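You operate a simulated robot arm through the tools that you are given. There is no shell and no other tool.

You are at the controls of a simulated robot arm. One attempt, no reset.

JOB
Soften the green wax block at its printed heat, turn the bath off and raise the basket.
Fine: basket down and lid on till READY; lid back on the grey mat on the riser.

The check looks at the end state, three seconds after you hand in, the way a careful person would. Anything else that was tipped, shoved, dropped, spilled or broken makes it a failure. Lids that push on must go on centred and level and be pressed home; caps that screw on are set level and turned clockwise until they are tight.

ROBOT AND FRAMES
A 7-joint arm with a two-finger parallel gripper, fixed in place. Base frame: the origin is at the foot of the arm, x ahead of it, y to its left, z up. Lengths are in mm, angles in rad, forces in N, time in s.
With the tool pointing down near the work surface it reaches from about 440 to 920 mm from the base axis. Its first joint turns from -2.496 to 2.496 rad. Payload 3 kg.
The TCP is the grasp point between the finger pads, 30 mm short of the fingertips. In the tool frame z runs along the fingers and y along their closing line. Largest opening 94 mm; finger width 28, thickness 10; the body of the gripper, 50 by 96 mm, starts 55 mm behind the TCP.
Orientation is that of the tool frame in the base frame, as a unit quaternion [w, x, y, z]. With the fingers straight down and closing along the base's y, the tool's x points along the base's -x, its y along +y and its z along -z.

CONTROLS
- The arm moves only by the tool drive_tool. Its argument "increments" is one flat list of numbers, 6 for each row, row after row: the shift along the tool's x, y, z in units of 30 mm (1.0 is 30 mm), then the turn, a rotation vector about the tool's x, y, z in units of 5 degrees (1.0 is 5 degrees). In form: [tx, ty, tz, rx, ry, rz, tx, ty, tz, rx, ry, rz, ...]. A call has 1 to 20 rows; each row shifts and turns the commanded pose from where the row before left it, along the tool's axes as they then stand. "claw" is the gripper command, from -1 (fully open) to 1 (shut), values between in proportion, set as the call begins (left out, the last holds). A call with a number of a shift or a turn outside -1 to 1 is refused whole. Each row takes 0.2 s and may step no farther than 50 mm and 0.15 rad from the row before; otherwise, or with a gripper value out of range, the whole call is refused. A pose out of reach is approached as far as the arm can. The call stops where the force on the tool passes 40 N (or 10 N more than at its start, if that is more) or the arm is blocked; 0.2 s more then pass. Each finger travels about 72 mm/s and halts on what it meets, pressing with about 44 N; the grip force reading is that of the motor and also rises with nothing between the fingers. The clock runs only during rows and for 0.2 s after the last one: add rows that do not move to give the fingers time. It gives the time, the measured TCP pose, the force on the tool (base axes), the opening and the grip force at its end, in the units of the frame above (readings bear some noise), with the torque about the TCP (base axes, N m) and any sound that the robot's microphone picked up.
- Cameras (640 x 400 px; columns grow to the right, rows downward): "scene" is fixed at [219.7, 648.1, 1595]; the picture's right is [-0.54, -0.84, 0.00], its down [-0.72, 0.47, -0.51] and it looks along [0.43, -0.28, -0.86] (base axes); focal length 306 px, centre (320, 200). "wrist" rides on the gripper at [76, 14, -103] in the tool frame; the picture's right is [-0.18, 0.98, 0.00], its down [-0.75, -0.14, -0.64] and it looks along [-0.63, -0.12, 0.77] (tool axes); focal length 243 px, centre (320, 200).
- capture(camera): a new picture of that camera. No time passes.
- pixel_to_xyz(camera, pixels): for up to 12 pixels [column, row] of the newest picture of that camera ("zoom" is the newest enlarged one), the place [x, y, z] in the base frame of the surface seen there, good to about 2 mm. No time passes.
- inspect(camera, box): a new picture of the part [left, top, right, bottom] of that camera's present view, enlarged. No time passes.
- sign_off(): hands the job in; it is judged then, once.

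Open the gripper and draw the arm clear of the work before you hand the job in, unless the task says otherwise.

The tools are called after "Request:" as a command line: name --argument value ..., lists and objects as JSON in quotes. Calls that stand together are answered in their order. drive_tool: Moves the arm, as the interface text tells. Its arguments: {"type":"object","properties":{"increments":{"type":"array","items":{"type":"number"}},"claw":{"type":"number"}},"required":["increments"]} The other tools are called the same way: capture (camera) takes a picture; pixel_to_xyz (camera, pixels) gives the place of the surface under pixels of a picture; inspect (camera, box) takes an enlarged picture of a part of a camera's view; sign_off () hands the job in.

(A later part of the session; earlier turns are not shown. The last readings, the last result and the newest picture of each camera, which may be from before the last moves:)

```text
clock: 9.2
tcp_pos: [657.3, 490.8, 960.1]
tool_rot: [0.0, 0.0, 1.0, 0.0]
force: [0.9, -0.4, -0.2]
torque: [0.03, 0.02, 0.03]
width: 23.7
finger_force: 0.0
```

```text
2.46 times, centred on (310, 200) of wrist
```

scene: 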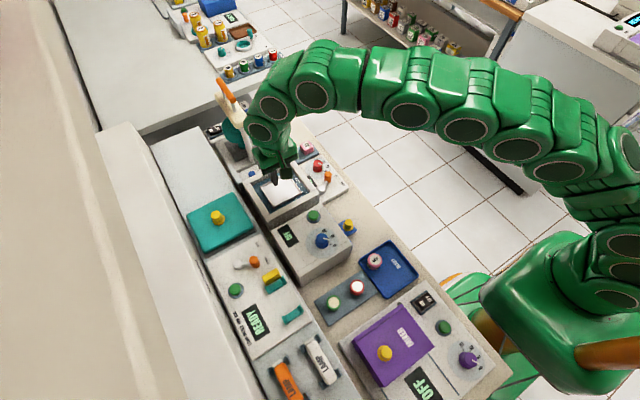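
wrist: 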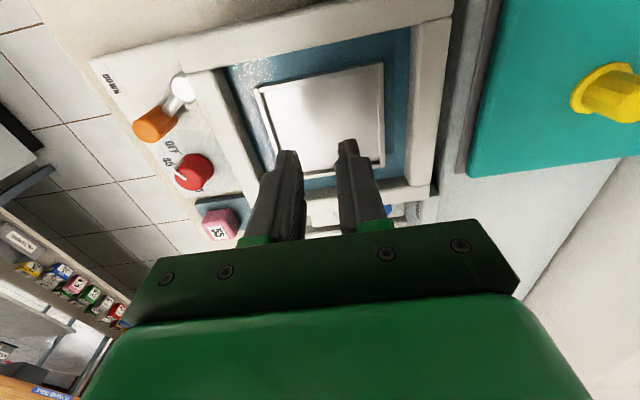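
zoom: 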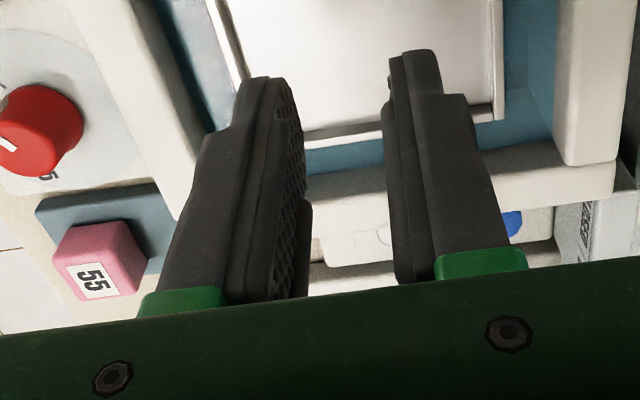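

The block isn't visible because the hand blocks both views. I raise and retreat to see where it is.

Request:
drive_tool --increments '[0, 0, -1, 0, 0, 0, 0.3, 0, -1, 0, 0, 0, 0.8, -0.3, -0.8, 0, 0, 0, 1, -0.3, 0, 0, 0, 0, 1, -0.3, 0, 0, 0, 0]'

Request:
capture --camera "scene"

Request:
inspect --camera "scene" --box '[230, 100, 350, 190]'

Request:
capture --camera "wrist"

```text
clock: 10.4
tcp_pos: [564.5, 464.6, 1044.0]
tool_rot: [0.0, 0.0, 1.0, 0.0]
force: [-0.1, 0.3, -0.5]
torque: [0.01, -0.02, 0.01]
width: 23.7
finger_force: 0.0
```

```text
taken
```

scene: 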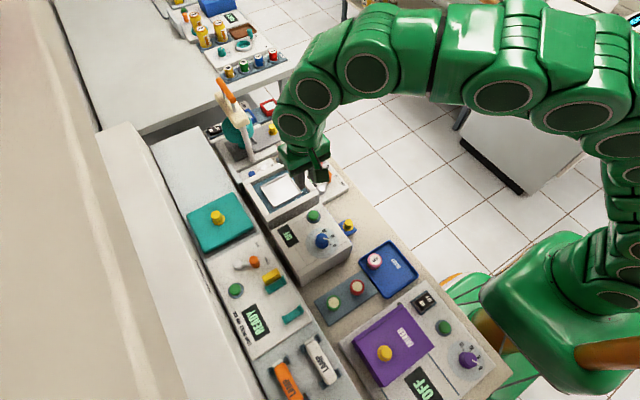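

```text
4.44 times, centred on (290, 145) of scene
```

zoom: 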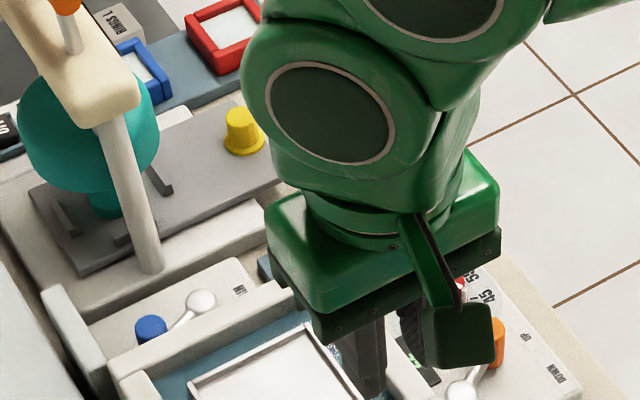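

```text
taken
```

wrist: 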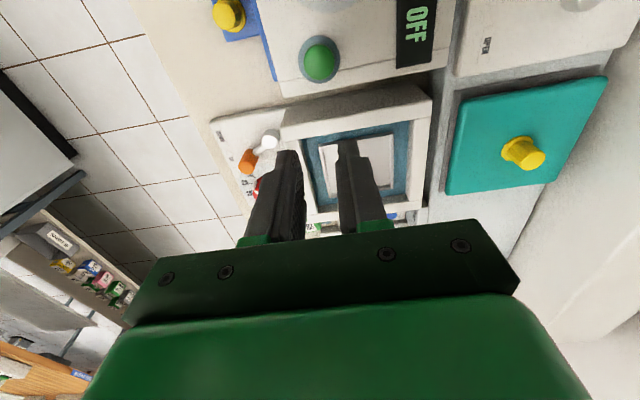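

There is a hint of the green block at (310,227), still near its shelf. I go back to the earlier viewing pose with the gripper open.

Request:
drive_tool --increments '[-0.98, -0.26, 0, 0, 0, 0, -0.98, -0.26, 0, 0, 0, 0, -0.98, -0.26, 0, 0, 0, 0, -0.98, -0.26, 0, 0, 0, 0]' --claw -1

Request:
capture --camera "wrist"

Request:
inspect --camera "wrist" --box '[250, 110, 380, 190]'

Request:
inspect --camera "scene" --box '[250, 110, 350, 190]'

```text
clock: 11.4
tcp_pos: [683.0, 431.8, 1043.8]
tool_rot: [0.0, 0.0, 1.0, 0.0]
force: [-0.1, -0.3, -0.6]
torque: [-0.01, -0.01, 0.0]
width: 93.8
finger_force: 0.1
```

```text
taken
```

wrist: 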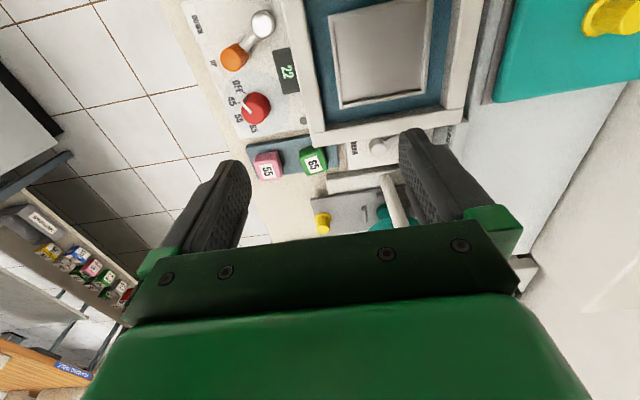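

```text
4.92 times, centred on (315, 150) of wrist
```

zoom: 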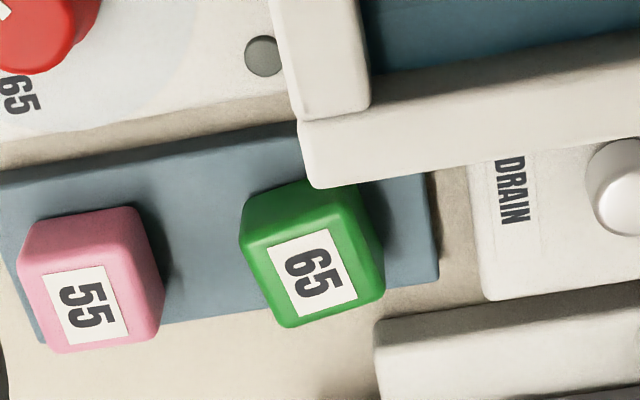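

```text
5.00 times, centred on (300, 150) of scene
```

zoom: 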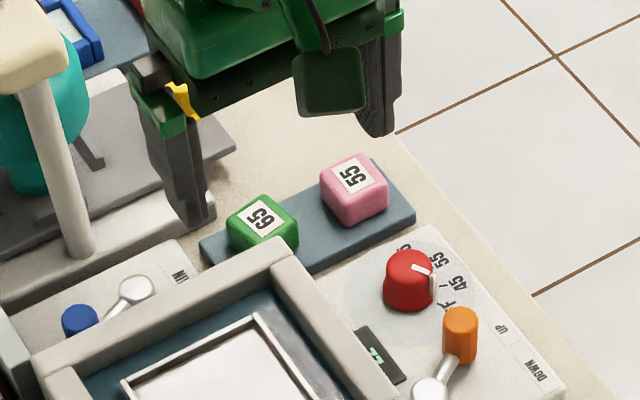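

The block is still upright on its own shelf, only yawed slightly; it slipped straight out at the start of the lift. I measure its new pose from a fresh zoom.

Request:
inspect --camera "wrist" --box '[285, 130, 345, 180]'

Request:
inspect --camera "scene" --box '[275, 140, 325, 170]'

```text
8.00 times, centred on (315, 155) of wrist
```

zoom: 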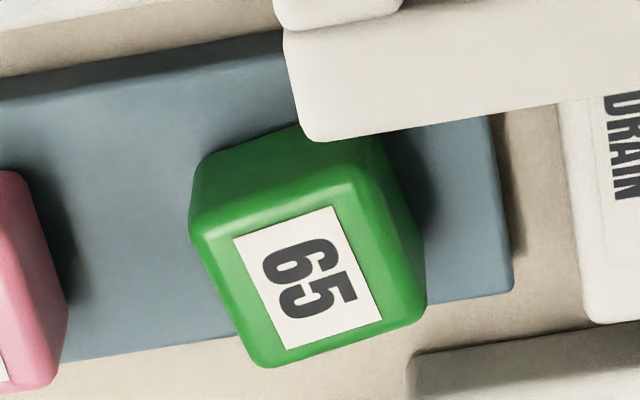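

```text
12.80 times, centred on (300, 155) of scene
```

zoom: 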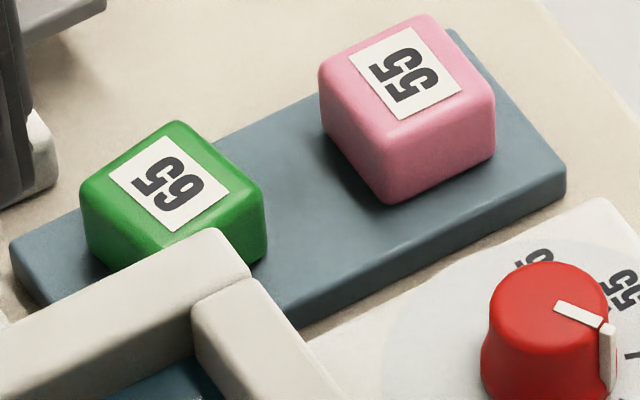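

I query the label corners and face edges of the green block in this scene zoom for its yaw and centre.

Request:
pixel_to_xyz --camera "zoom" --pixels '[[112, 168], [173, 131], [227, 189], [168, 230], [168, 180], [86, 188], [177, 124], [260, 190], [120, 150], [225, 152], [125, 225], [215, 225]]'

Request:
pixel_to_xyz --camera "zoom" --pixels '[[358, 55], [418, 18], [460, 80], [400, 115], [410, 65], [20, 240], [300, 320], [560, 190], [240, 150], [60, 225], [330, 170], [300, 200]]'

```text
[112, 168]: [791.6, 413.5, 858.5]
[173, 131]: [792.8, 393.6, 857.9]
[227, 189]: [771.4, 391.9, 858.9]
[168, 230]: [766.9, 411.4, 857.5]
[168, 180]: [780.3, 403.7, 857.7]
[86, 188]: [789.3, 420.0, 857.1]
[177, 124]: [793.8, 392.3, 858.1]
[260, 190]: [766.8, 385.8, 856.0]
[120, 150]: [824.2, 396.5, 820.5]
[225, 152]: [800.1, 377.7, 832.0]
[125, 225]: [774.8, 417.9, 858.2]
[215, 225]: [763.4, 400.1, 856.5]
```

```text
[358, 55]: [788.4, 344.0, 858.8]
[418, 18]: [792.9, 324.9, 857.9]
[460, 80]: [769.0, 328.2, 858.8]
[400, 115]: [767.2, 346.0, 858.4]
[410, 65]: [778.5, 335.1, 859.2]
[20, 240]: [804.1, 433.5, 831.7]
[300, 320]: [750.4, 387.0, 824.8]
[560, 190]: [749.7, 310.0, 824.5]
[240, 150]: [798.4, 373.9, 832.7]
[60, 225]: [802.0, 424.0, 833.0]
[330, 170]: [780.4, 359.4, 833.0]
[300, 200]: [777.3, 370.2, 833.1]
```

The block now sits at about (779,403) with ~+10° yaw. I move above it with a 56 mm opening, rotate the tool +10° (base) and descend to z≈900.

Request:
drive_tool --increments '[-0.8, -0.24, 0.6, 0, 0, 0, -0.8, -0.24, 0.6, 0, 0, 0, -0.8, -0.24, 0.6, 0, 0, 0, -0.8, -0.24, 0.6, 0, 0, 0, 0, 0, 0, 0, 0, -1, 0, 0, 0, 0, 0, -1, 0, 0, 0.6, 0, 0, 0, 0, 0, 0.6, 0, 0, 0, 0, 0, 0.6, 0, 0, 0, 0, 0, 0.6, 0, 0, 0]' --claw -0.19

Request:
capture --camera "wrist"

Request:
inspect --camera "wrist" --box '[200, 80, 440, 240]'

Request:
inspect --camera "scene" --box '[250, 110, 350, 190]'

```text
clock: 13.6
tcp_pos: [778.3, 403.2, 899.2]
tool_rot: [0.0, -0.087, 0.996, 0.0]
force: [-0.4, 0.3, 0.1]
torque: [0.0, 0.01, 0.01]
width: 55.8
finger_force: 0.1
```

```text
taken
```

wrist: 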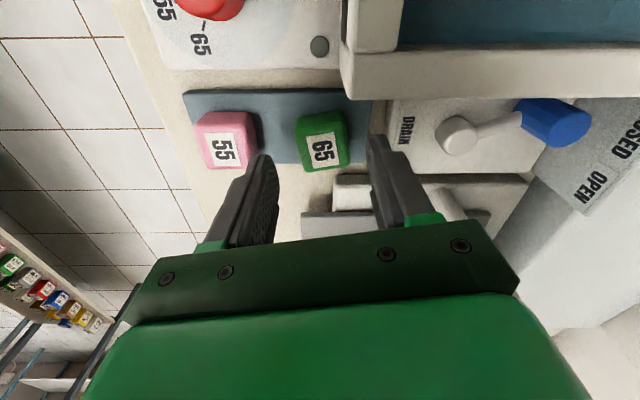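

```text
2.50 times, centred on (320, 160) of wrist
```

zoom: 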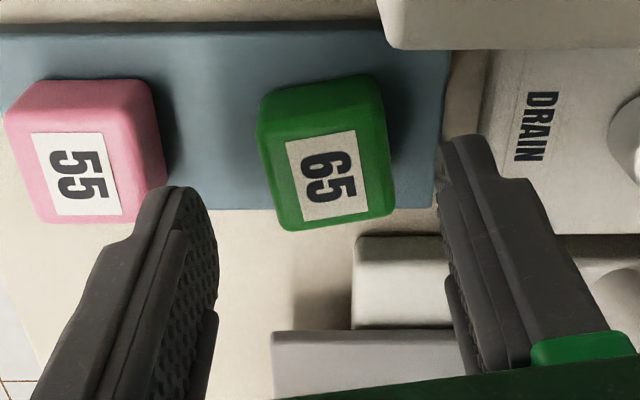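

```text
5.00 times, centred on (300, 150) of scene
```

zoom: 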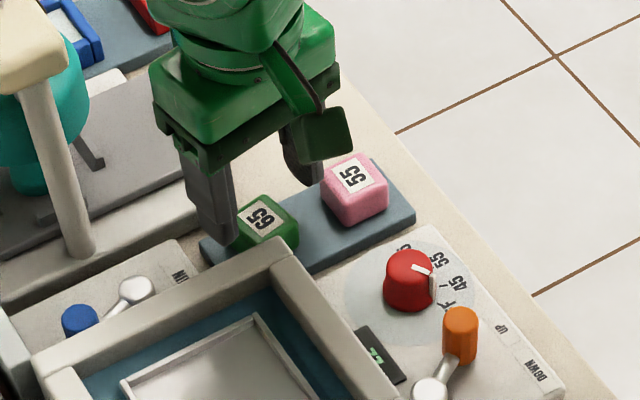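

The block's label centre (322,150) matches the predicted TCP axis pixel (320,150), so it's centred and aligned. I descend to TCP z≈864 (tips just above the shelf).

Request:
drive_tool --increments '[0, 0, 0.5, 0, 0, 0, 0, 0, 0.4, 0, 0, 0, 0, 0, 0.27, 0, 0, 0]'

Request:
capture --camera "wrist"

Request:
inspect --camera "wrist" --box '[220, 120, 420, 240]'

```text
clock: 14.4
tcp_pos: [777.5, 403.1, 865.3]
tool_rot: [-0.001, -0.087, 0.996, 0.0]
force: [0.7, -0.9, -0.2]
torque: [0.0, -0.02, 0.01]
width: 55.8
finger_force: 0.1
```

```text
taken
```

wrist: 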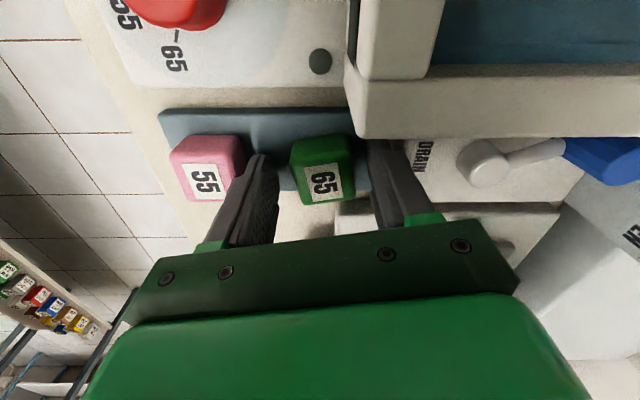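

```text
3.20 times, centred on (320, 180) of wrist
```

zoom: 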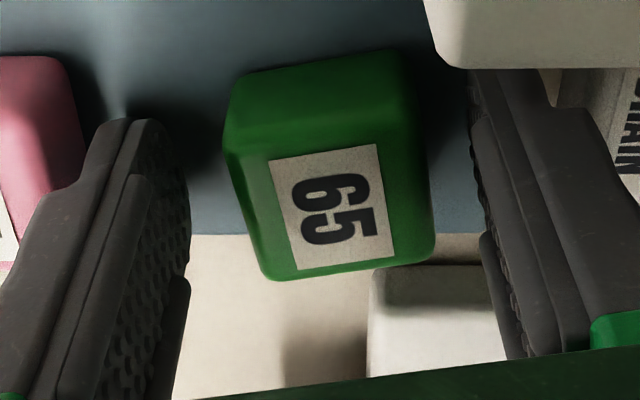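

Both fingers straddle the block cleanly. I go 2 mm lower and close firmly, then check the grip.

Request:
drive_tool --increments '[0, 0, 0.06, 0, 0, 0, 0, 0, 0, 0, 0, 0]'

Request:
drive_tool --increments '[0, 0, 0, 0, 0, 0, 0, 0, 0, 0, 0, 0, 0, 0, 0, 0, 0, 0, 0, 0, 0, 0, 0, 0]' --claw 1

Request:
inspect --camera "wrist" --box '[220, 120, 420, 240]'

```text
clock: 15.0
tcp_pos: [777.7, 402.0, 863.4]
tool_rot: [0.0, -0.087, 0.996, 0.0]
force: [0.1, -0.2, -0.4]
torque: [-0.03, 0.0, -0.01]
width: 56.0
finger_force: 0.1
```

```text
clock: 16.0
tcp_pos: [778.0, 402.3, 863.7]
tool_rot: [0.0, -0.088, 0.996, 0.0]
force: [0.0, -0.3, 0.2]
torque: [-0.02, 0.0, 0.0]
width: 32.5
finger_force: 44.3
```

```text
3.20 times, centred on (320, 180) of wrist
```

zoom: 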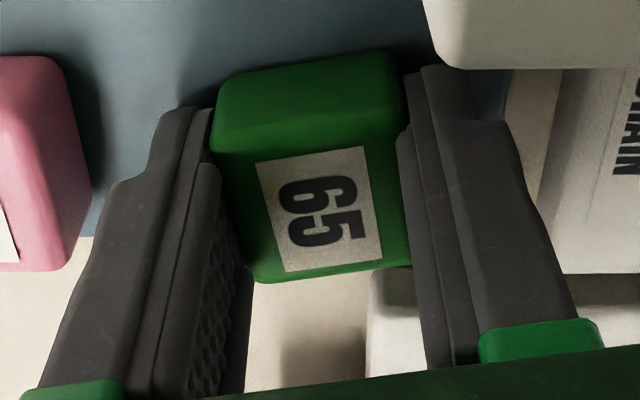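

Grip reads 44 N at 32.5 mm. I lift very slowly a few millimetres and check whether it holds.

Request:
drive_tool --increments '[0, 0, -0.05, 0, 0, 0, 0, 0, -0.05, 0, 0, 0, 0, 0, -0.05, 0, 0, 0, 0, 0, -0.05, 0, 0, 0, 0, 0, -0.05, 0, 0, 0, 0, 0, -0.05, 0, 0, 0]'

Request:
inspect --camera "wrist" --box '[220, 120, 420, 240]'

Request:
inspect --camera "scene" --box '[260, 120, 340, 180]'

```text
clock: 17.4
tcp_pos: [778.6, 404.5, 871.5]
tool_rot: [0.0, -0.087, 0.996, 0.0]
force: [-0.2, 0.6, -0.1]
torque: [0.01, -0.02, 0.0]
width: 32.5
finger_force: 44.0
```

```text
3.20 times, centred on (320, 180) of wrist
```

zoom: 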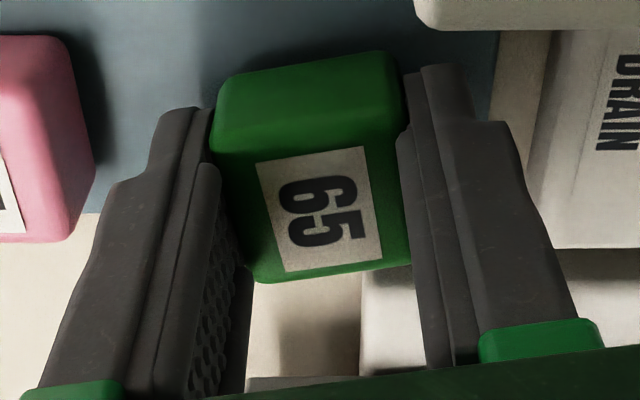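

```text
6.67 times, centred on (300, 150) of scene
```

zoom: 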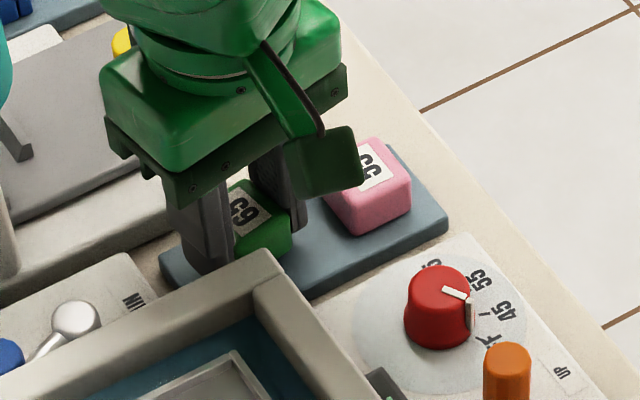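

The block stays fixed in the fingers while lifted 8 mm. I keep lifting slowly to z≈960.

Request:
drive_tool --increments '[0, 0, -0.1, 0, 0, 0, 0, 0, -0.15, 0, 0, 0, 0, 0, -0.2, 0, 0, 0, 0, 0, -0.25, 0, 0, 0, 0, 0, -0.25, 0, 0, 0, 0, 0, -0.25, 0, 0, 0, 0, 0, -0.25, 0, 0, 0, 0, 0, -0.25, 0, 0, 0, 0, 0, -0.25, 0, 0, 0, 0, 0, -0.25, 0, 0, 0, 0, 0, -0.25, 0, 0, 0, 0, 0, -0.25, 0, 0, 0, 0, 0, -0.2, 0, 0, 0, 0, 0, -0.1, 0, 0, 0]'

Request:
capture --camera "wrist"

```text
clock: 20.4
tcp_pos: [777.4, 403.8, 961.4]
tool_rot: [0.001, -0.087, 0.996, 0.0]
force: [0.0, 0.3, 0.0]
torque: [0.01, 0.01, -0.02]
width: 32.6
finger_force: 44.7
```

```text
taken
```

wrist: 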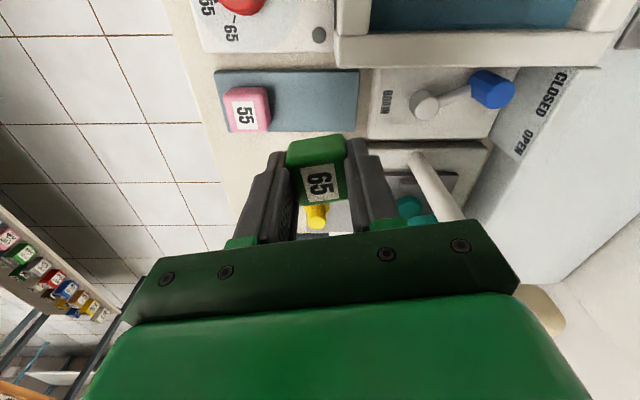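

Block is held firmly, at (318,170) in the wrist view. I rotate the tool back to 0° yaw and carry it slowly over the basket centre (659,492).

Request:
drive_tool --increments '[0, 0, 0, 0, 0, 0.5, 0, 0, 0, 0, 0, 0.5, 0, 0, 0, 0, 0, 0.5, 0, 0, 0, 0, 0, 0.5, 0.15, 0.11, 0, 0, 0, 0, 0.329, 0.245, 0, 0, 0, 0, 0.329, 0.245, 0, 0, 0, 0, 0.329, 0.245, 0, 0, 0, 0, 0.329, 0.245, 0, 0, 0, 0, 0.329, 0.245, 0, 0, 0, 0, 0.329, 0.245, 0, 0, 0, 0, 0.329, 0.245, 0, 0, 0, 0, 0.329, 0.245, 0, 0, 0, 0, 0.329, 0.245, 0, 0, 0, 0, 0.329, 0.245, 0, 0, 0, 0, 0.329, 0.245, 0, 0, 0, 0, 0.18, 0.135, 0, 0, 0, 0]'

Request:
capture --camera "wrist"

Request:
inspect --camera "scene" --box '[230, 130, 340, 220]'

```text
clock: 24.0
tcp_pos: [657.4, 492.5, 962.3]
tool_rot: [0.0, 0.0, 1.0, 0.001]
force: [-0.2, -0.2, -0.1]
torque: [-0.03, -0.03, 0.02]
width: 32.7
finger_force: 44.4
```

```text
taken
```

wrist: 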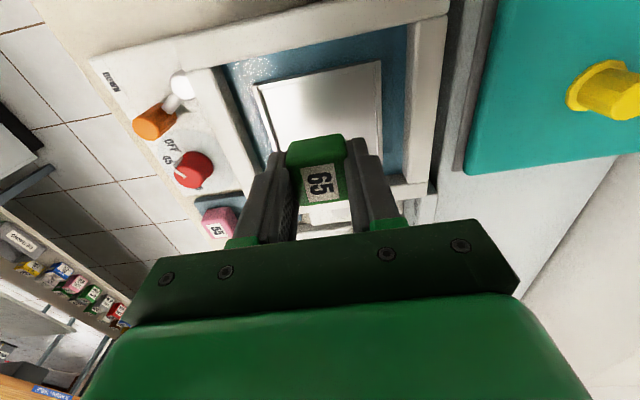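

```text
4.44 times, centred on (285, 175) of scene
```

zoom: 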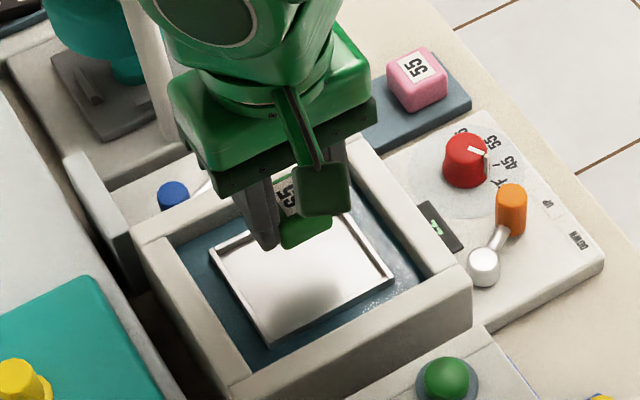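

The block hangs over the basket with room on all sides. I lower until its base is ~1 mm above the basket floor (TCP z≈915).

Request:
drive_tool --increments '[0, 0, 0.3, 0, 0, 0, 0, 0, 0.35, 0, 0, 0, 0, 0, 0.35, 0, 0, 0, 0, 0, 0.3, 0, 0, 0, 0, 0, 0.15, 0, 0, 0, 0, 0, 0.1, 0, 0, 0]'

Request:
capture --camera "wrist"

Request:
inspect --camera "scene" --box '[230, 130, 340, 220]'

```text
clock: 25.4
tcp_pos: [659.7, 492.2, 915.7]
tool_rot: [0.0, 0.0, 1.0, 0.0]
force: [-0.2, 0.5, 0.1]
torque: [0.01, 0.0, -0.02]
width: 32.7
finger_force: 43.8
```

```text
taken
```

wrist: 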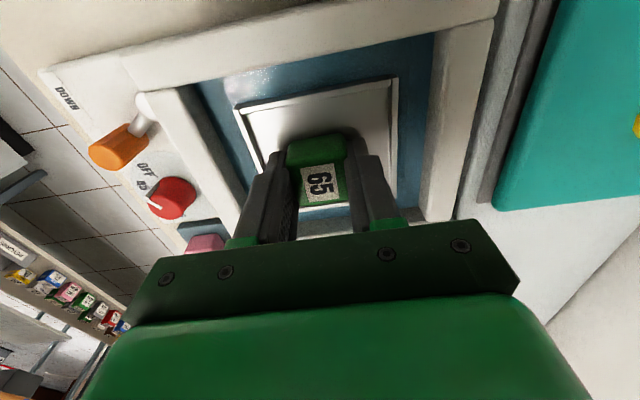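

```text
4.44 times, centred on (285, 175) of scene
```

zoom: 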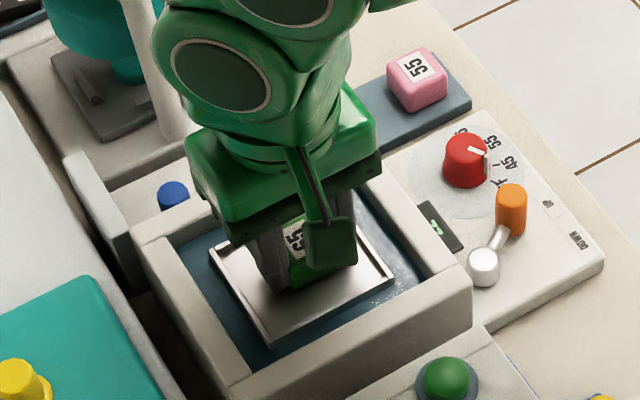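

Block is about 1–2 mm above the basket floor. I lower 1 mm more, then open to ~44 mm to release.

Request:
drive_tool --increments '[0, 0, 0.04, 0, 0, 0, 0, 0, 0, 0, 0, 0]'

Request:
drive_tool --increments '[0, 0, 0, 0, 0, 0, 0, 0, 0, 0, 0, 0]' --claw 0.05

Request:
drive_tool --increments '[0, 0, -0.2, 0, 0, 0, 0, 0, -0.4, 0, 0, 0, 0, 0, -0.8, 0, 0, 0, 0, 0, -0.8, 0, 0, 0]'

Request:
capture --camera "wrist"

```text
clock: 26.0
tcp_pos: [658.8, 490.6, 914.6]
tool_rot: [-0.001, 0.0, 1.0, -0.001]
force: [-0.4, 0.2, -0.4]
torque: [0.0, 0.01, -0.01]
width: 32.5
finger_force: 43.8
```

```text
clock: 26.6
tcp_pos: [660.0, 491.5, 915.7]
tool_rot: [-0.001, 0.0, 1.0, 0.001]
force: [0.1, -0.7, -0.1]
torque: [0.01, 0.03, -0.03]
width: 44.7
finger_force: 0.1
```

```text
clock: 27.6
tcp_pos: [658.2, 491.4, 981.4]
tool_rot: [0.0, 0.0, 1.0, 0.0]
force: [-0.8, -0.4, -0.5]
torque: [0.05, 0.01, 0.04]
width: 44.4
finger_force: 0.0
```

```text
taken
```

wrist: 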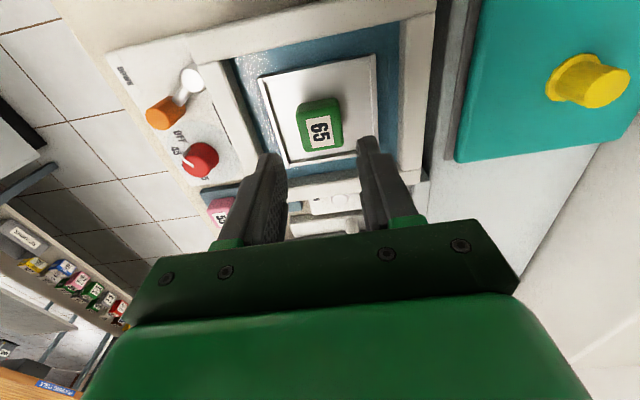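

The green block sits upright in the basket at (320,125). Next I move to look at the orange lever closely.

Request:
drive_tool --increments '[0.254, -0.796, -0.124, 0, 0, 0, 0.254, -0.796, -0.124, 0, 0, 0, 0.254, -0.796, -0.124, 0, 0, 0, 0.254, -0.796, -0.124, 0, 0, 0, 0.254, -0.796, -0.124, 0, 0, 0]'

Request:
capture --camera "wrist"

Request:
inspect --camera "wrist" --box '[240, 60, 400, 170]'

Request:
inspect --camera "scene" --box '[290, 150, 360, 210]'

```text
clock: 28.8
tcp_pos: [620.2, 372.3, 998.7]
tool_rot: [0.001, -0.001, 1.0, 0.0]
force: [-0.2, 0.5, 0.6]
torque: [-0.02, 0.0, 0.01]
width: 44.8
finger_force: 0.0
```

```text
taken
```

wrist: 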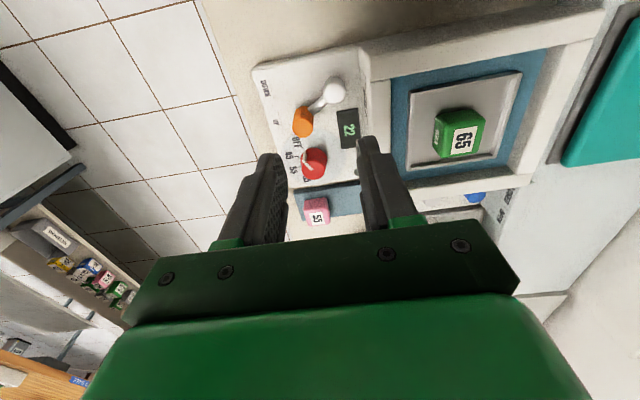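

```text
3.64 times, centred on (320, 115) of wrist
```

zoom: 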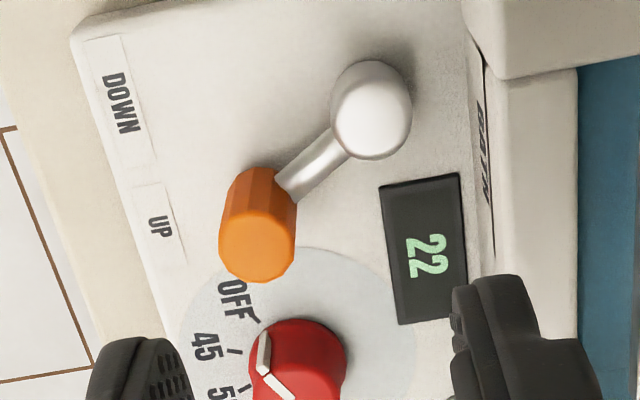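

```text
6.67 times, centred on (325, 180) of scene
```

zoom: 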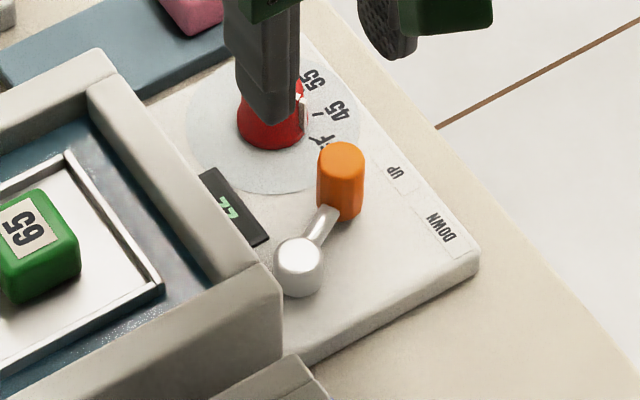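

I query the lever's knob and pivot points from a fresh wrist zoom.

Request:
inspect --camera "wrist" --box '[270, 70, 350, 140]'

Request:
pixel_to_xyz --camera "wrist" --pixels '[[303, 127], [295, 127], [311, 127], [303, 120], [303, 134], [303, 112], [334, 88], [326, 88], [343, 90], [334, 80], [334, 96], [318, 106]]'

```text
5.71 times, centred on (310, 105) of wrist
```

zoom: 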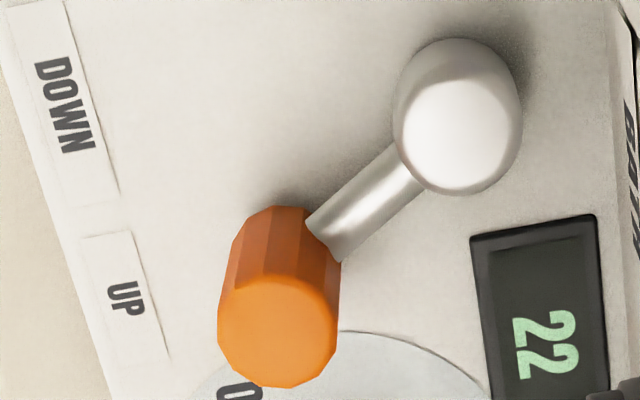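

```text
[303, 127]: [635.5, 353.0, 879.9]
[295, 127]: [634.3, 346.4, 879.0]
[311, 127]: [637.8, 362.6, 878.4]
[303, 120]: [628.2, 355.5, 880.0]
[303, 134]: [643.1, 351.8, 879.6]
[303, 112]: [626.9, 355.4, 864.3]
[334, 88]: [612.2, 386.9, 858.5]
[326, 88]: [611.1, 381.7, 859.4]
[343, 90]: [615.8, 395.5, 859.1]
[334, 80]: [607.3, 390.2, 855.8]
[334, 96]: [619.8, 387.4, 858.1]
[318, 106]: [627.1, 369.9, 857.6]
```

Orange knob: centre (635.5,354), radius ~9, top z≈880; pivot (613.5,388), so DOWN is a swing toward −x. I'll close the fingers, descend on its +x side with tips at z≈869 (above the dial top 866) and push in −x.

Request:
drive_tool --increments '[-0.75, -0.37, 0, 0, 0, 0, -0.75, -0.37, 0, 0, 0, 0, 0, 0, 0.66, 0, 0, 0, 0, 0, 0.66, 0, 0, 0, 0, 0, 0.66, 0, 0, 0, 0, 0, 0.66, 0, 0, 0, 0, 0, 0.6, 0, 0, 0]' --claw 1

Request:
capture --camera "wrist"

Request:
inspect --camera "scene" --box '[290, 150, 360, 210]'

```text
clock: 30.4
tcp_pos: [665.8, 349.8, 900.6]
tool_rot: [0.0, 0.0, 1.0, 0.0]
force: [-0.6, -0.5, -0.6]
torque: [-0.02, 0.01, 0.0]
width: 0.0
finger_force: 33.0
```

```text
taken
```

wrist: 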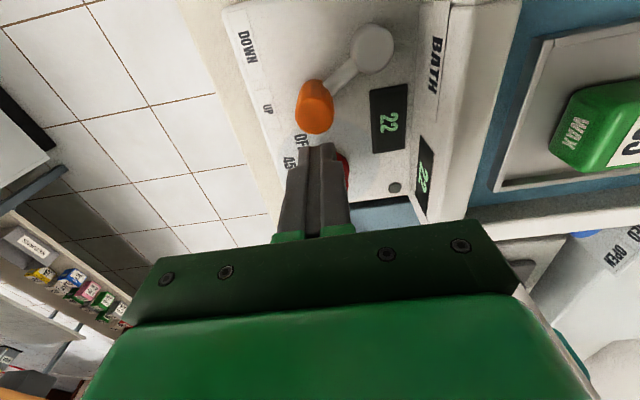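

```text
6.67 times, centred on (325, 180) of scene
```

zoom: 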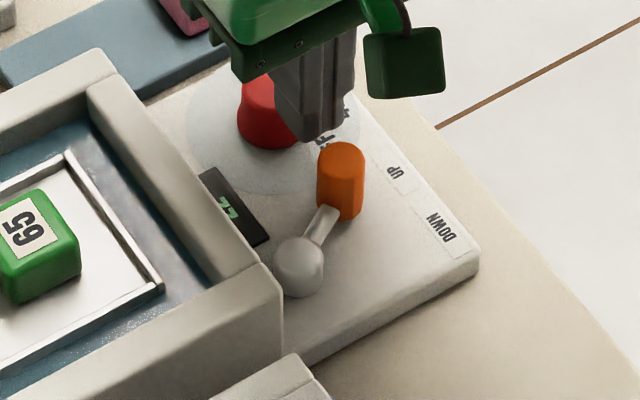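

The fingertips hang next to the knob on its +x side, above the dial. I push 26 mm in −x (tool +x) in small steps.

Request:
drive_tool --increments '[0.22, 0, 0, 0, 0, 0, 0.22, 0, 0, 0, 0, 0, 0.22, 0, 0, 0, 0, 0, 0.22, 0, 0, 0, 0, 0]'

Request:
capture --camera "wrist"

Request:
inspect --camera "scene" --box '[290, 150, 360, 210]'

```text
clock: 31.4
tcp_pos: [639.5, 349.7, 900.2]
tool_rot: [0.0, -0.001, 1.0, 0.0]
force: [0.4, -1.0, 1.8]
torque: [-0.01, -0.05, 0.04]
width: 0.2
finger_force: 32.5
```

```text
taken
```

wrist: 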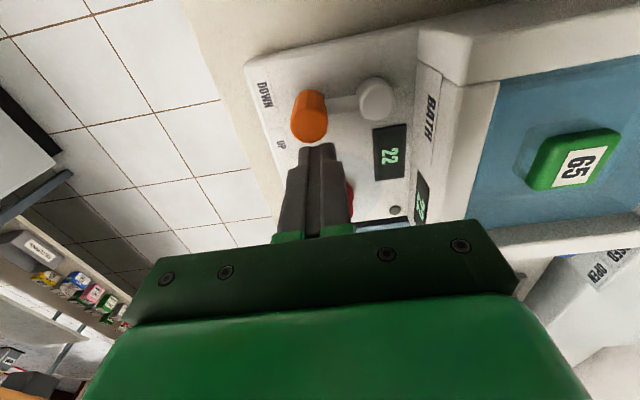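

```text
6.67 times, centred on (325, 180) of scene
```

zoom: 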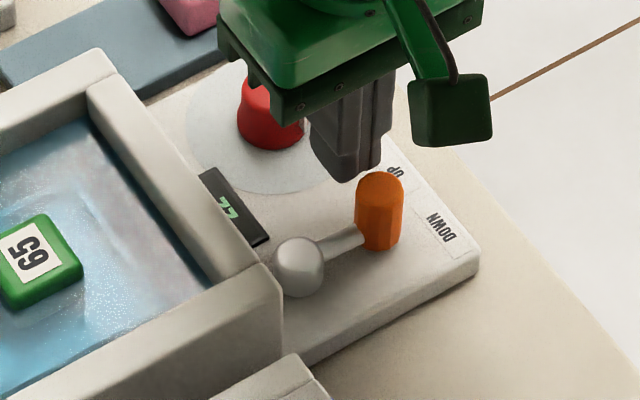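

The lever swings and the basket is sinking under the water. I keep pushing toward DOWN.

Request:
drive_tool --increments '[0.2, 0, 0, 0, 0, 0, 0.2, 0, 0, 0, 0, 0, 0.2, 0, 0, 0, 0, 0]'

Request:
capture --camera "wrist"

Request:
inspect --camera "scene" --box '[290, 150, 360, 210]'

```text
clock: 32.2
tcp_pos: [621.3, 350.1, 901.1]
tool_rot: [-0.001, 0.0, 1.0, 0.0]
force: [0.7, -0.3, -0.3]
torque: [0.0, 0.0, 0.0]
width: 0.0
finger_force: 33.1
```

```text
taken
```

wrist: 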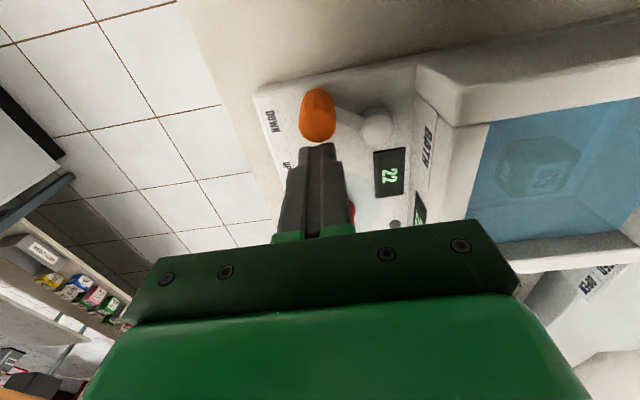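

```text
6.67 times, centred on (325, 180) of scene
```

zoom: 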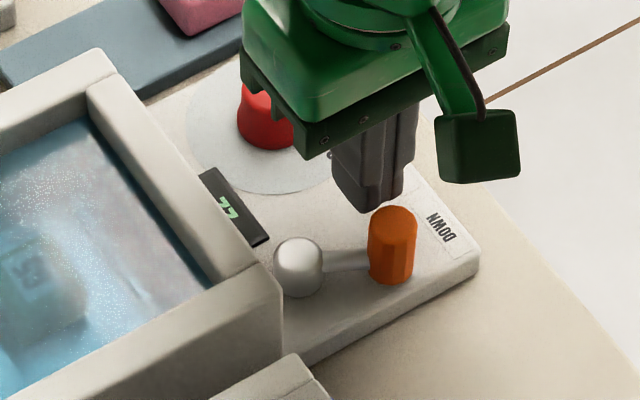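

The block is now submerged. I check the lever's exact angle by measuring knob and pivot.

Request:
pixel_to_xyz --camera "wrist" --pixels '[[320, 118], [310, 122], [332, 122], [320, 132], [318, 100], [377, 118], [377, 128], [350, 118], [280, 125], [290, 165], [318, 110], [325, 125]]'

Request:
inspect --camera "wrist" --box '[240, 70, 420, 190]'

```text
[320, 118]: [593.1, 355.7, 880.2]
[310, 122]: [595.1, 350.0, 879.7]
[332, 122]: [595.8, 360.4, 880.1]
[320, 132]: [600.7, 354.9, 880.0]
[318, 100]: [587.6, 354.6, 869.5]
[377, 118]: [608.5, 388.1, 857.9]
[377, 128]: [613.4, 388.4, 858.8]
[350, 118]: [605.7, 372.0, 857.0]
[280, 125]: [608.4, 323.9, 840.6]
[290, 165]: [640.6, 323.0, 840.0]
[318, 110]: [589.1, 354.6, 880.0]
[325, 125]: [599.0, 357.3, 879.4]
```

```text
3.33 times, centred on (330, 130) of wrist
```

zoom: 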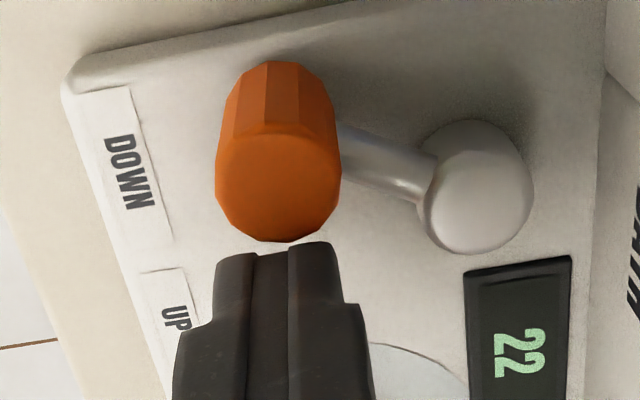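

The knob is now at ~(594,355), about −119°, mirror of UP. I nudge slightly further to confirm it's at its stop.

Request:
drive_tool --increments '[0.08, 0, 0, 0, 0, 0, 0.08, 0, 0, 0, 0, 0]'

Request:
capture --camera "wrist"

Request:
pixel_to_xyz --camera "wrist" --pixels '[[320, 118], [310, 122], [332, 122], [320, 132], [320, 110], [377, 118]]'

```text
clock: 32.8
tcp_pos: [619.9, 349.6, 902.1]
tool_rot: [0.004, 0.0, 1.0, 0.001]
force: [12.0, 0.4, -2.9]
torque: [0.05, -0.31, -0.05]
width: 0.3
finger_force: 33.0
stopped in row 2: the force on the tool passed its limit at 46 N (the readings are from after the stop); the commanded pose is now the measured one
```

```text
taken
```

wrist: 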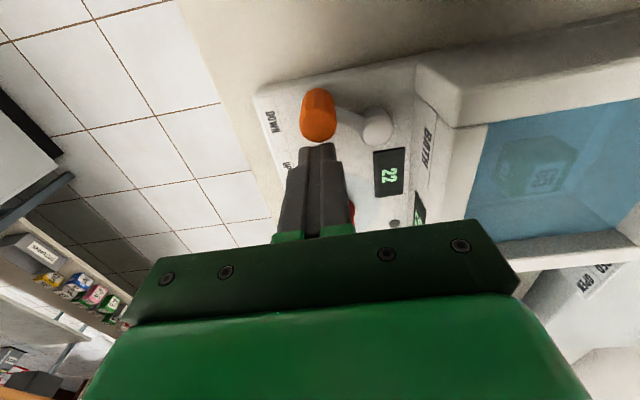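

```text
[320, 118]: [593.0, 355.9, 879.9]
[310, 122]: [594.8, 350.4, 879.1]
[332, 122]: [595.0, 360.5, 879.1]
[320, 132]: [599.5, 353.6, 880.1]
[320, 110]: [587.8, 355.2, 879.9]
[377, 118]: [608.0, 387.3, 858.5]
```

The lever is hard against its DOWN stop (46 N) and the block is submerged. I back off, rise to z≈1000 and open while moving toward the lid at (659,672).

Request:
drive_tool --increments '[-0.3, 0, 0, 0, 0, 0, 0, 0, -0.8, 0, 0, 0, 0, 0, -0.9, 0, 0, 0, 0, 0, -0.9, 0, 0, 0, 0, 0, -0.9, 0, 0, 0]'

Request:
drive_tool --increments '[-0.1, 0.97, 0, 0, 0, 0, -0.1, 0.97, 0, 0, 0, 0, -0.1, 0.97, 0, 0, 0, 0, -0.1, 0.97, 0, 0, 0, 0, -0.1, 0.97, 0, 0, 0, 0, -0.1, 0.97, 0, 0, 0, 0, -0.1, 0.97, 0, 0, 0, 0, -0.1, 0.97, 0, 0, 0, 0, -0.1, 0.97, 0, 0, 0, 0, -0.1, 0.97, 0, 0, 0, 0, -0.1, 0.97, 0, 0, 0, 0]' --claw -0.1

Request:
capture --camera "wrist"

Request:
capture --camera "scene"

```text
clock: 34.0
tcp_pos: [630.2, 349.5, 1007.6]
tool_rot: [0.004, 0.0, 1.0, 0.001]
force: [-0.3, -0.9, 1.2]
torque: [-0.02, -0.03, -0.03]
width: 0.1
finger_force: 33.0
```

```text
clock: 36.4
tcp_pos: [641.7, 602.2, 999.5]
tool_rot: [0.003, 0.0, 1.0, 0.0]
force: [0.9, 0.3, 0.3]
torque: [-0.01, -0.05, 0.0]
width: 51.8
finger_force: 0.1
out of reach, approached as far as the arm can: row 9, 10, 11
```

```text
taken
```

wrist: 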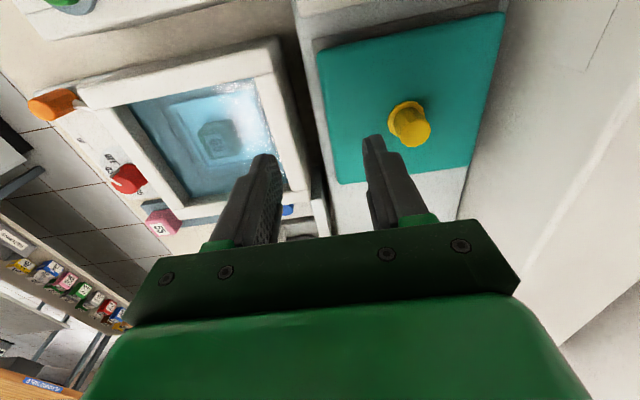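

```text
taken
```

scene: 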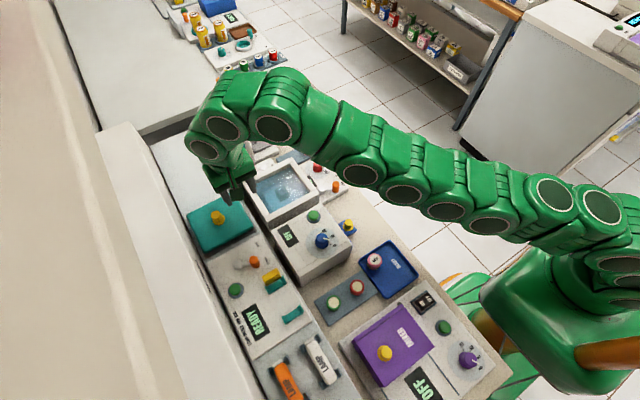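

The lid is out of reach with the tool vertical (arm stopped at y≈602). I'll back off, yaw the tool +45° so the closing line is perpendicular to the radial direction, and tilt 15° outward about the closing axis so the fingers still grip the round knob squarely.

Request:
drive_tool --increments '[0.3, -1, 0, 0, 0, 0, 0.3, -1, 0, 0, 0, 0, 0.3, -1, 0, 0, 0, 0, 0.3, -1, 0, 0, 0, 0]'

Request:
drive_tool --increments '[0, 0, 0, 0, 0, -1, 0, 0, 0, 0, 0, -1, 0, 0, 0, 0, 0, -1, 0, 0, 0, 0, 0, -1, 0, 0, 0, 0, 0, -1, 0, 0, 0, 0, 0, -1, 0, 0, 0, 0, 0, -1, 0, 0, 0, 0, 0, -1, 0, 0, 0, 0, 0, -1]'

```text
clock: 37.4
tcp_pos: [606.5, 483.3, 997.6]
tool_rot: [0.004, 0.0, 1.0, 0.001]
force: [0.3, -0.8, 0.6]
torque: [0.03, 0.0, -0.04]
width: 51.5
finger_force: 0.0
```

```text
clock: 39.4
tcp_pos: [606.3, 482.5, 1000.0]
tool_rot: [0.002, -0.383, 0.924, -0.001]
force: [-0.1, 0.3, 0.0]
torque: [-0.02, 0.03, 0.01]
width: 51.4
finger_force: 0.1
```

The tool is yawed 45° as intended. Now I tilt it 15° outward (−y rotation) and check the resulting orientation, and query the height of the white structure at the left.

Request:
drive_tool --increments '[0, 0, 0, 0, -1, 0, 0, 0, 0, 0, -1, 0, 0, 0, 0, 0, -1, 0]'

Request:
pixel_to_xyz --camera "scene" --pixels '[[150, 200], [130, 150], [120, 250], [160, 300], [180, 240], [100, 150]]'

Request:
capture --camera "wrist"

```text
clock: 40.2
tcp_pos: [607.2, 483.3, 998.7]
tool_rot: [0.125, -0.379, 0.916, 0.05]
force: [0.3, 0.3, 0.3]
torque: [-0.02, -0.03, 0.0]
width: 51.8
finger_force: 0.0
```

```text
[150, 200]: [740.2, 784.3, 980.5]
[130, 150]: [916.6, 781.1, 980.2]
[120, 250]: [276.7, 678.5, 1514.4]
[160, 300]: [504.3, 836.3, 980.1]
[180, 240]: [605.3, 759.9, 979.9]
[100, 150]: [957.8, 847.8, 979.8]
```

```text
taken
```

wrist: 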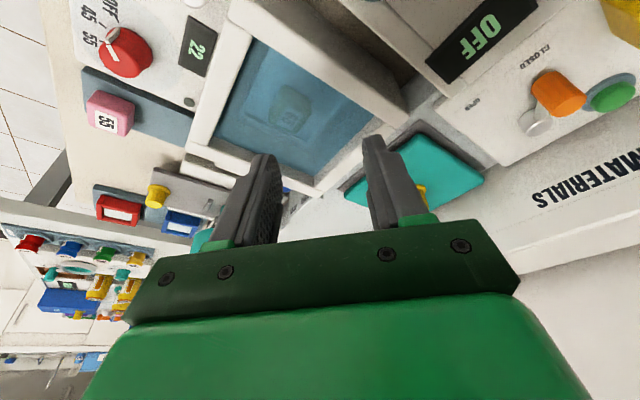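

Tool z now is (0.19,0.19,−0.965), tilted outward as planned; the tall MATERIALS ledge (z≈980) starts at y≈757, clear of the hand. I move to a pre-grasp pose at (655,668,968), ~8 mm above the lid knob.

Request:
drive_tool --increments '[-0.717, 0.46, 0.349, 0, 0, 0, -0.717, 0.46, 0.349, 0, 0, 0, -0.717, 0.46, 0.349, 0, 0, 0, -0.717, 0.46, 0.349, 0, 0, 0, -0.717, 0.46, 0.349, 0, 0, 0, -0.717, 0.46, 0.349, 0, 0, 0, -0.717, 0.46, 0.349, 0, 0, 0]'

Request:
capture --camera "wrist"

Request:
capture --camera "scene"

```text
clock: 41.8
tcp_pos: [653.4, 667.6, 970.0]
tool_rot: [0.125, -0.378, 0.916, 0.05]
force: [0.2, 0.1, 0.8]
torque: [-0.01, 0.06, 0.0]
width: 51.7
finger_force: 0.1
```

```text
taken
```

wrist: 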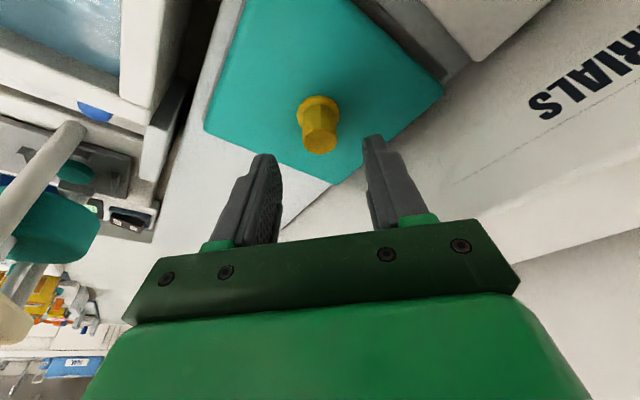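

```text
taken
```

scene: 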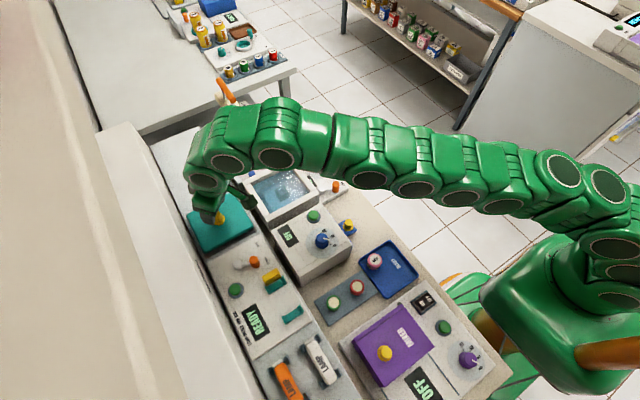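

Reach works with the tilt. I measure the knob once more from this close wrist view for a better centre.

Request:
inspect --camera "wrist" --box '[270, 70, 370, 170]'

Request:
pixel_to_xyz --camera "wrist" --pixels '[[320, 143], [310, 143], [332, 143], [320, 135], [320, 151], [305, 110], [337, 112], [318, 98], [312, 148], [329, 148], [314, 136], [328, 136]]'

```text
4.00 times, centred on (320, 120) of wrist
```

zoom: 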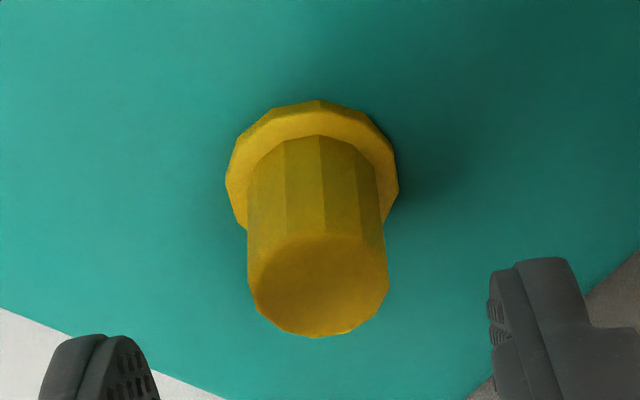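

```text
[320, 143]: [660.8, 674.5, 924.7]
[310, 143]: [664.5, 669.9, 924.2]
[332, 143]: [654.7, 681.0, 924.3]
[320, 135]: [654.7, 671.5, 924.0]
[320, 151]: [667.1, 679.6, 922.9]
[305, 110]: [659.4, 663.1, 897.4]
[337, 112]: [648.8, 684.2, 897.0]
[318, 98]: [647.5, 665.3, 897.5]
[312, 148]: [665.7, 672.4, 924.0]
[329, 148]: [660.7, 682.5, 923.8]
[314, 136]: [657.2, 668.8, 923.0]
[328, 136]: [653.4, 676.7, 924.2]
```

Knob centre is ≈(659.5,673). I descend vertically 35 mm so the fingertips straddle the knob just above its flange.

Request:
drive_tool --increments '[0.072, 0.006, 0.283, 0, 0, 0, 0.072, 0.006, 0.283, 0, 0, 0, 0.072, 0.006, 0.283, 0, 0, 0, 0.072, 0.006, 0.283, 0, 0, 0]'

Request:
capture --camera "wrist"

Request:
inspect --camera "wrist" --box '[250, 100, 400, 200]'

Request:
inspect --camera "scene" --box '[180, 170, 270, 250]'

```text
clock: 42.8
tcp_pos: [653.2, 669.7, 933.5]
tool_rot: [0.125, -0.379, 0.916, 0.05]
force: [-0.5, -0.2, -0.1]
torque: [0.02, 0.0, 0.01]
width: 51.8
finger_force: 0.0
```

```text
taken
```

wrist: 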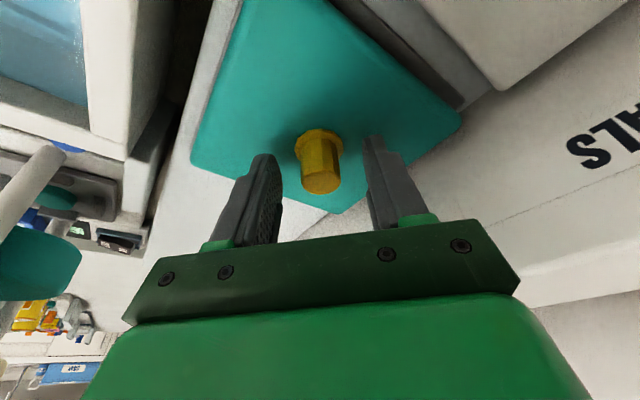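

```text
4.00 times, centred on (325, 150) of wrist
```

zoom: 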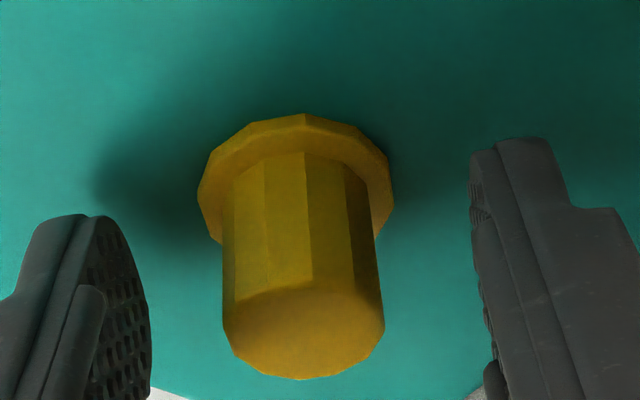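

```text
5.00 times, centred on (225, 210) of scene
```

zoom: 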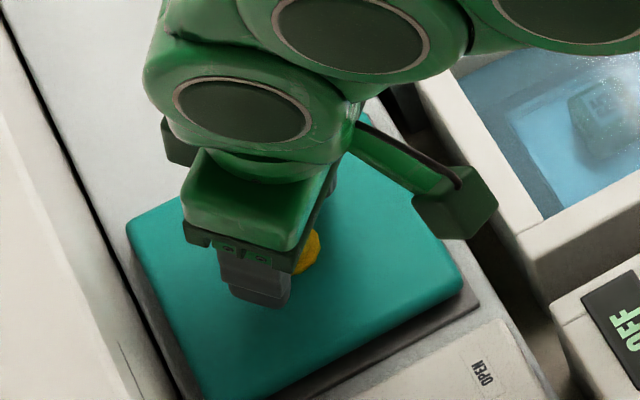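

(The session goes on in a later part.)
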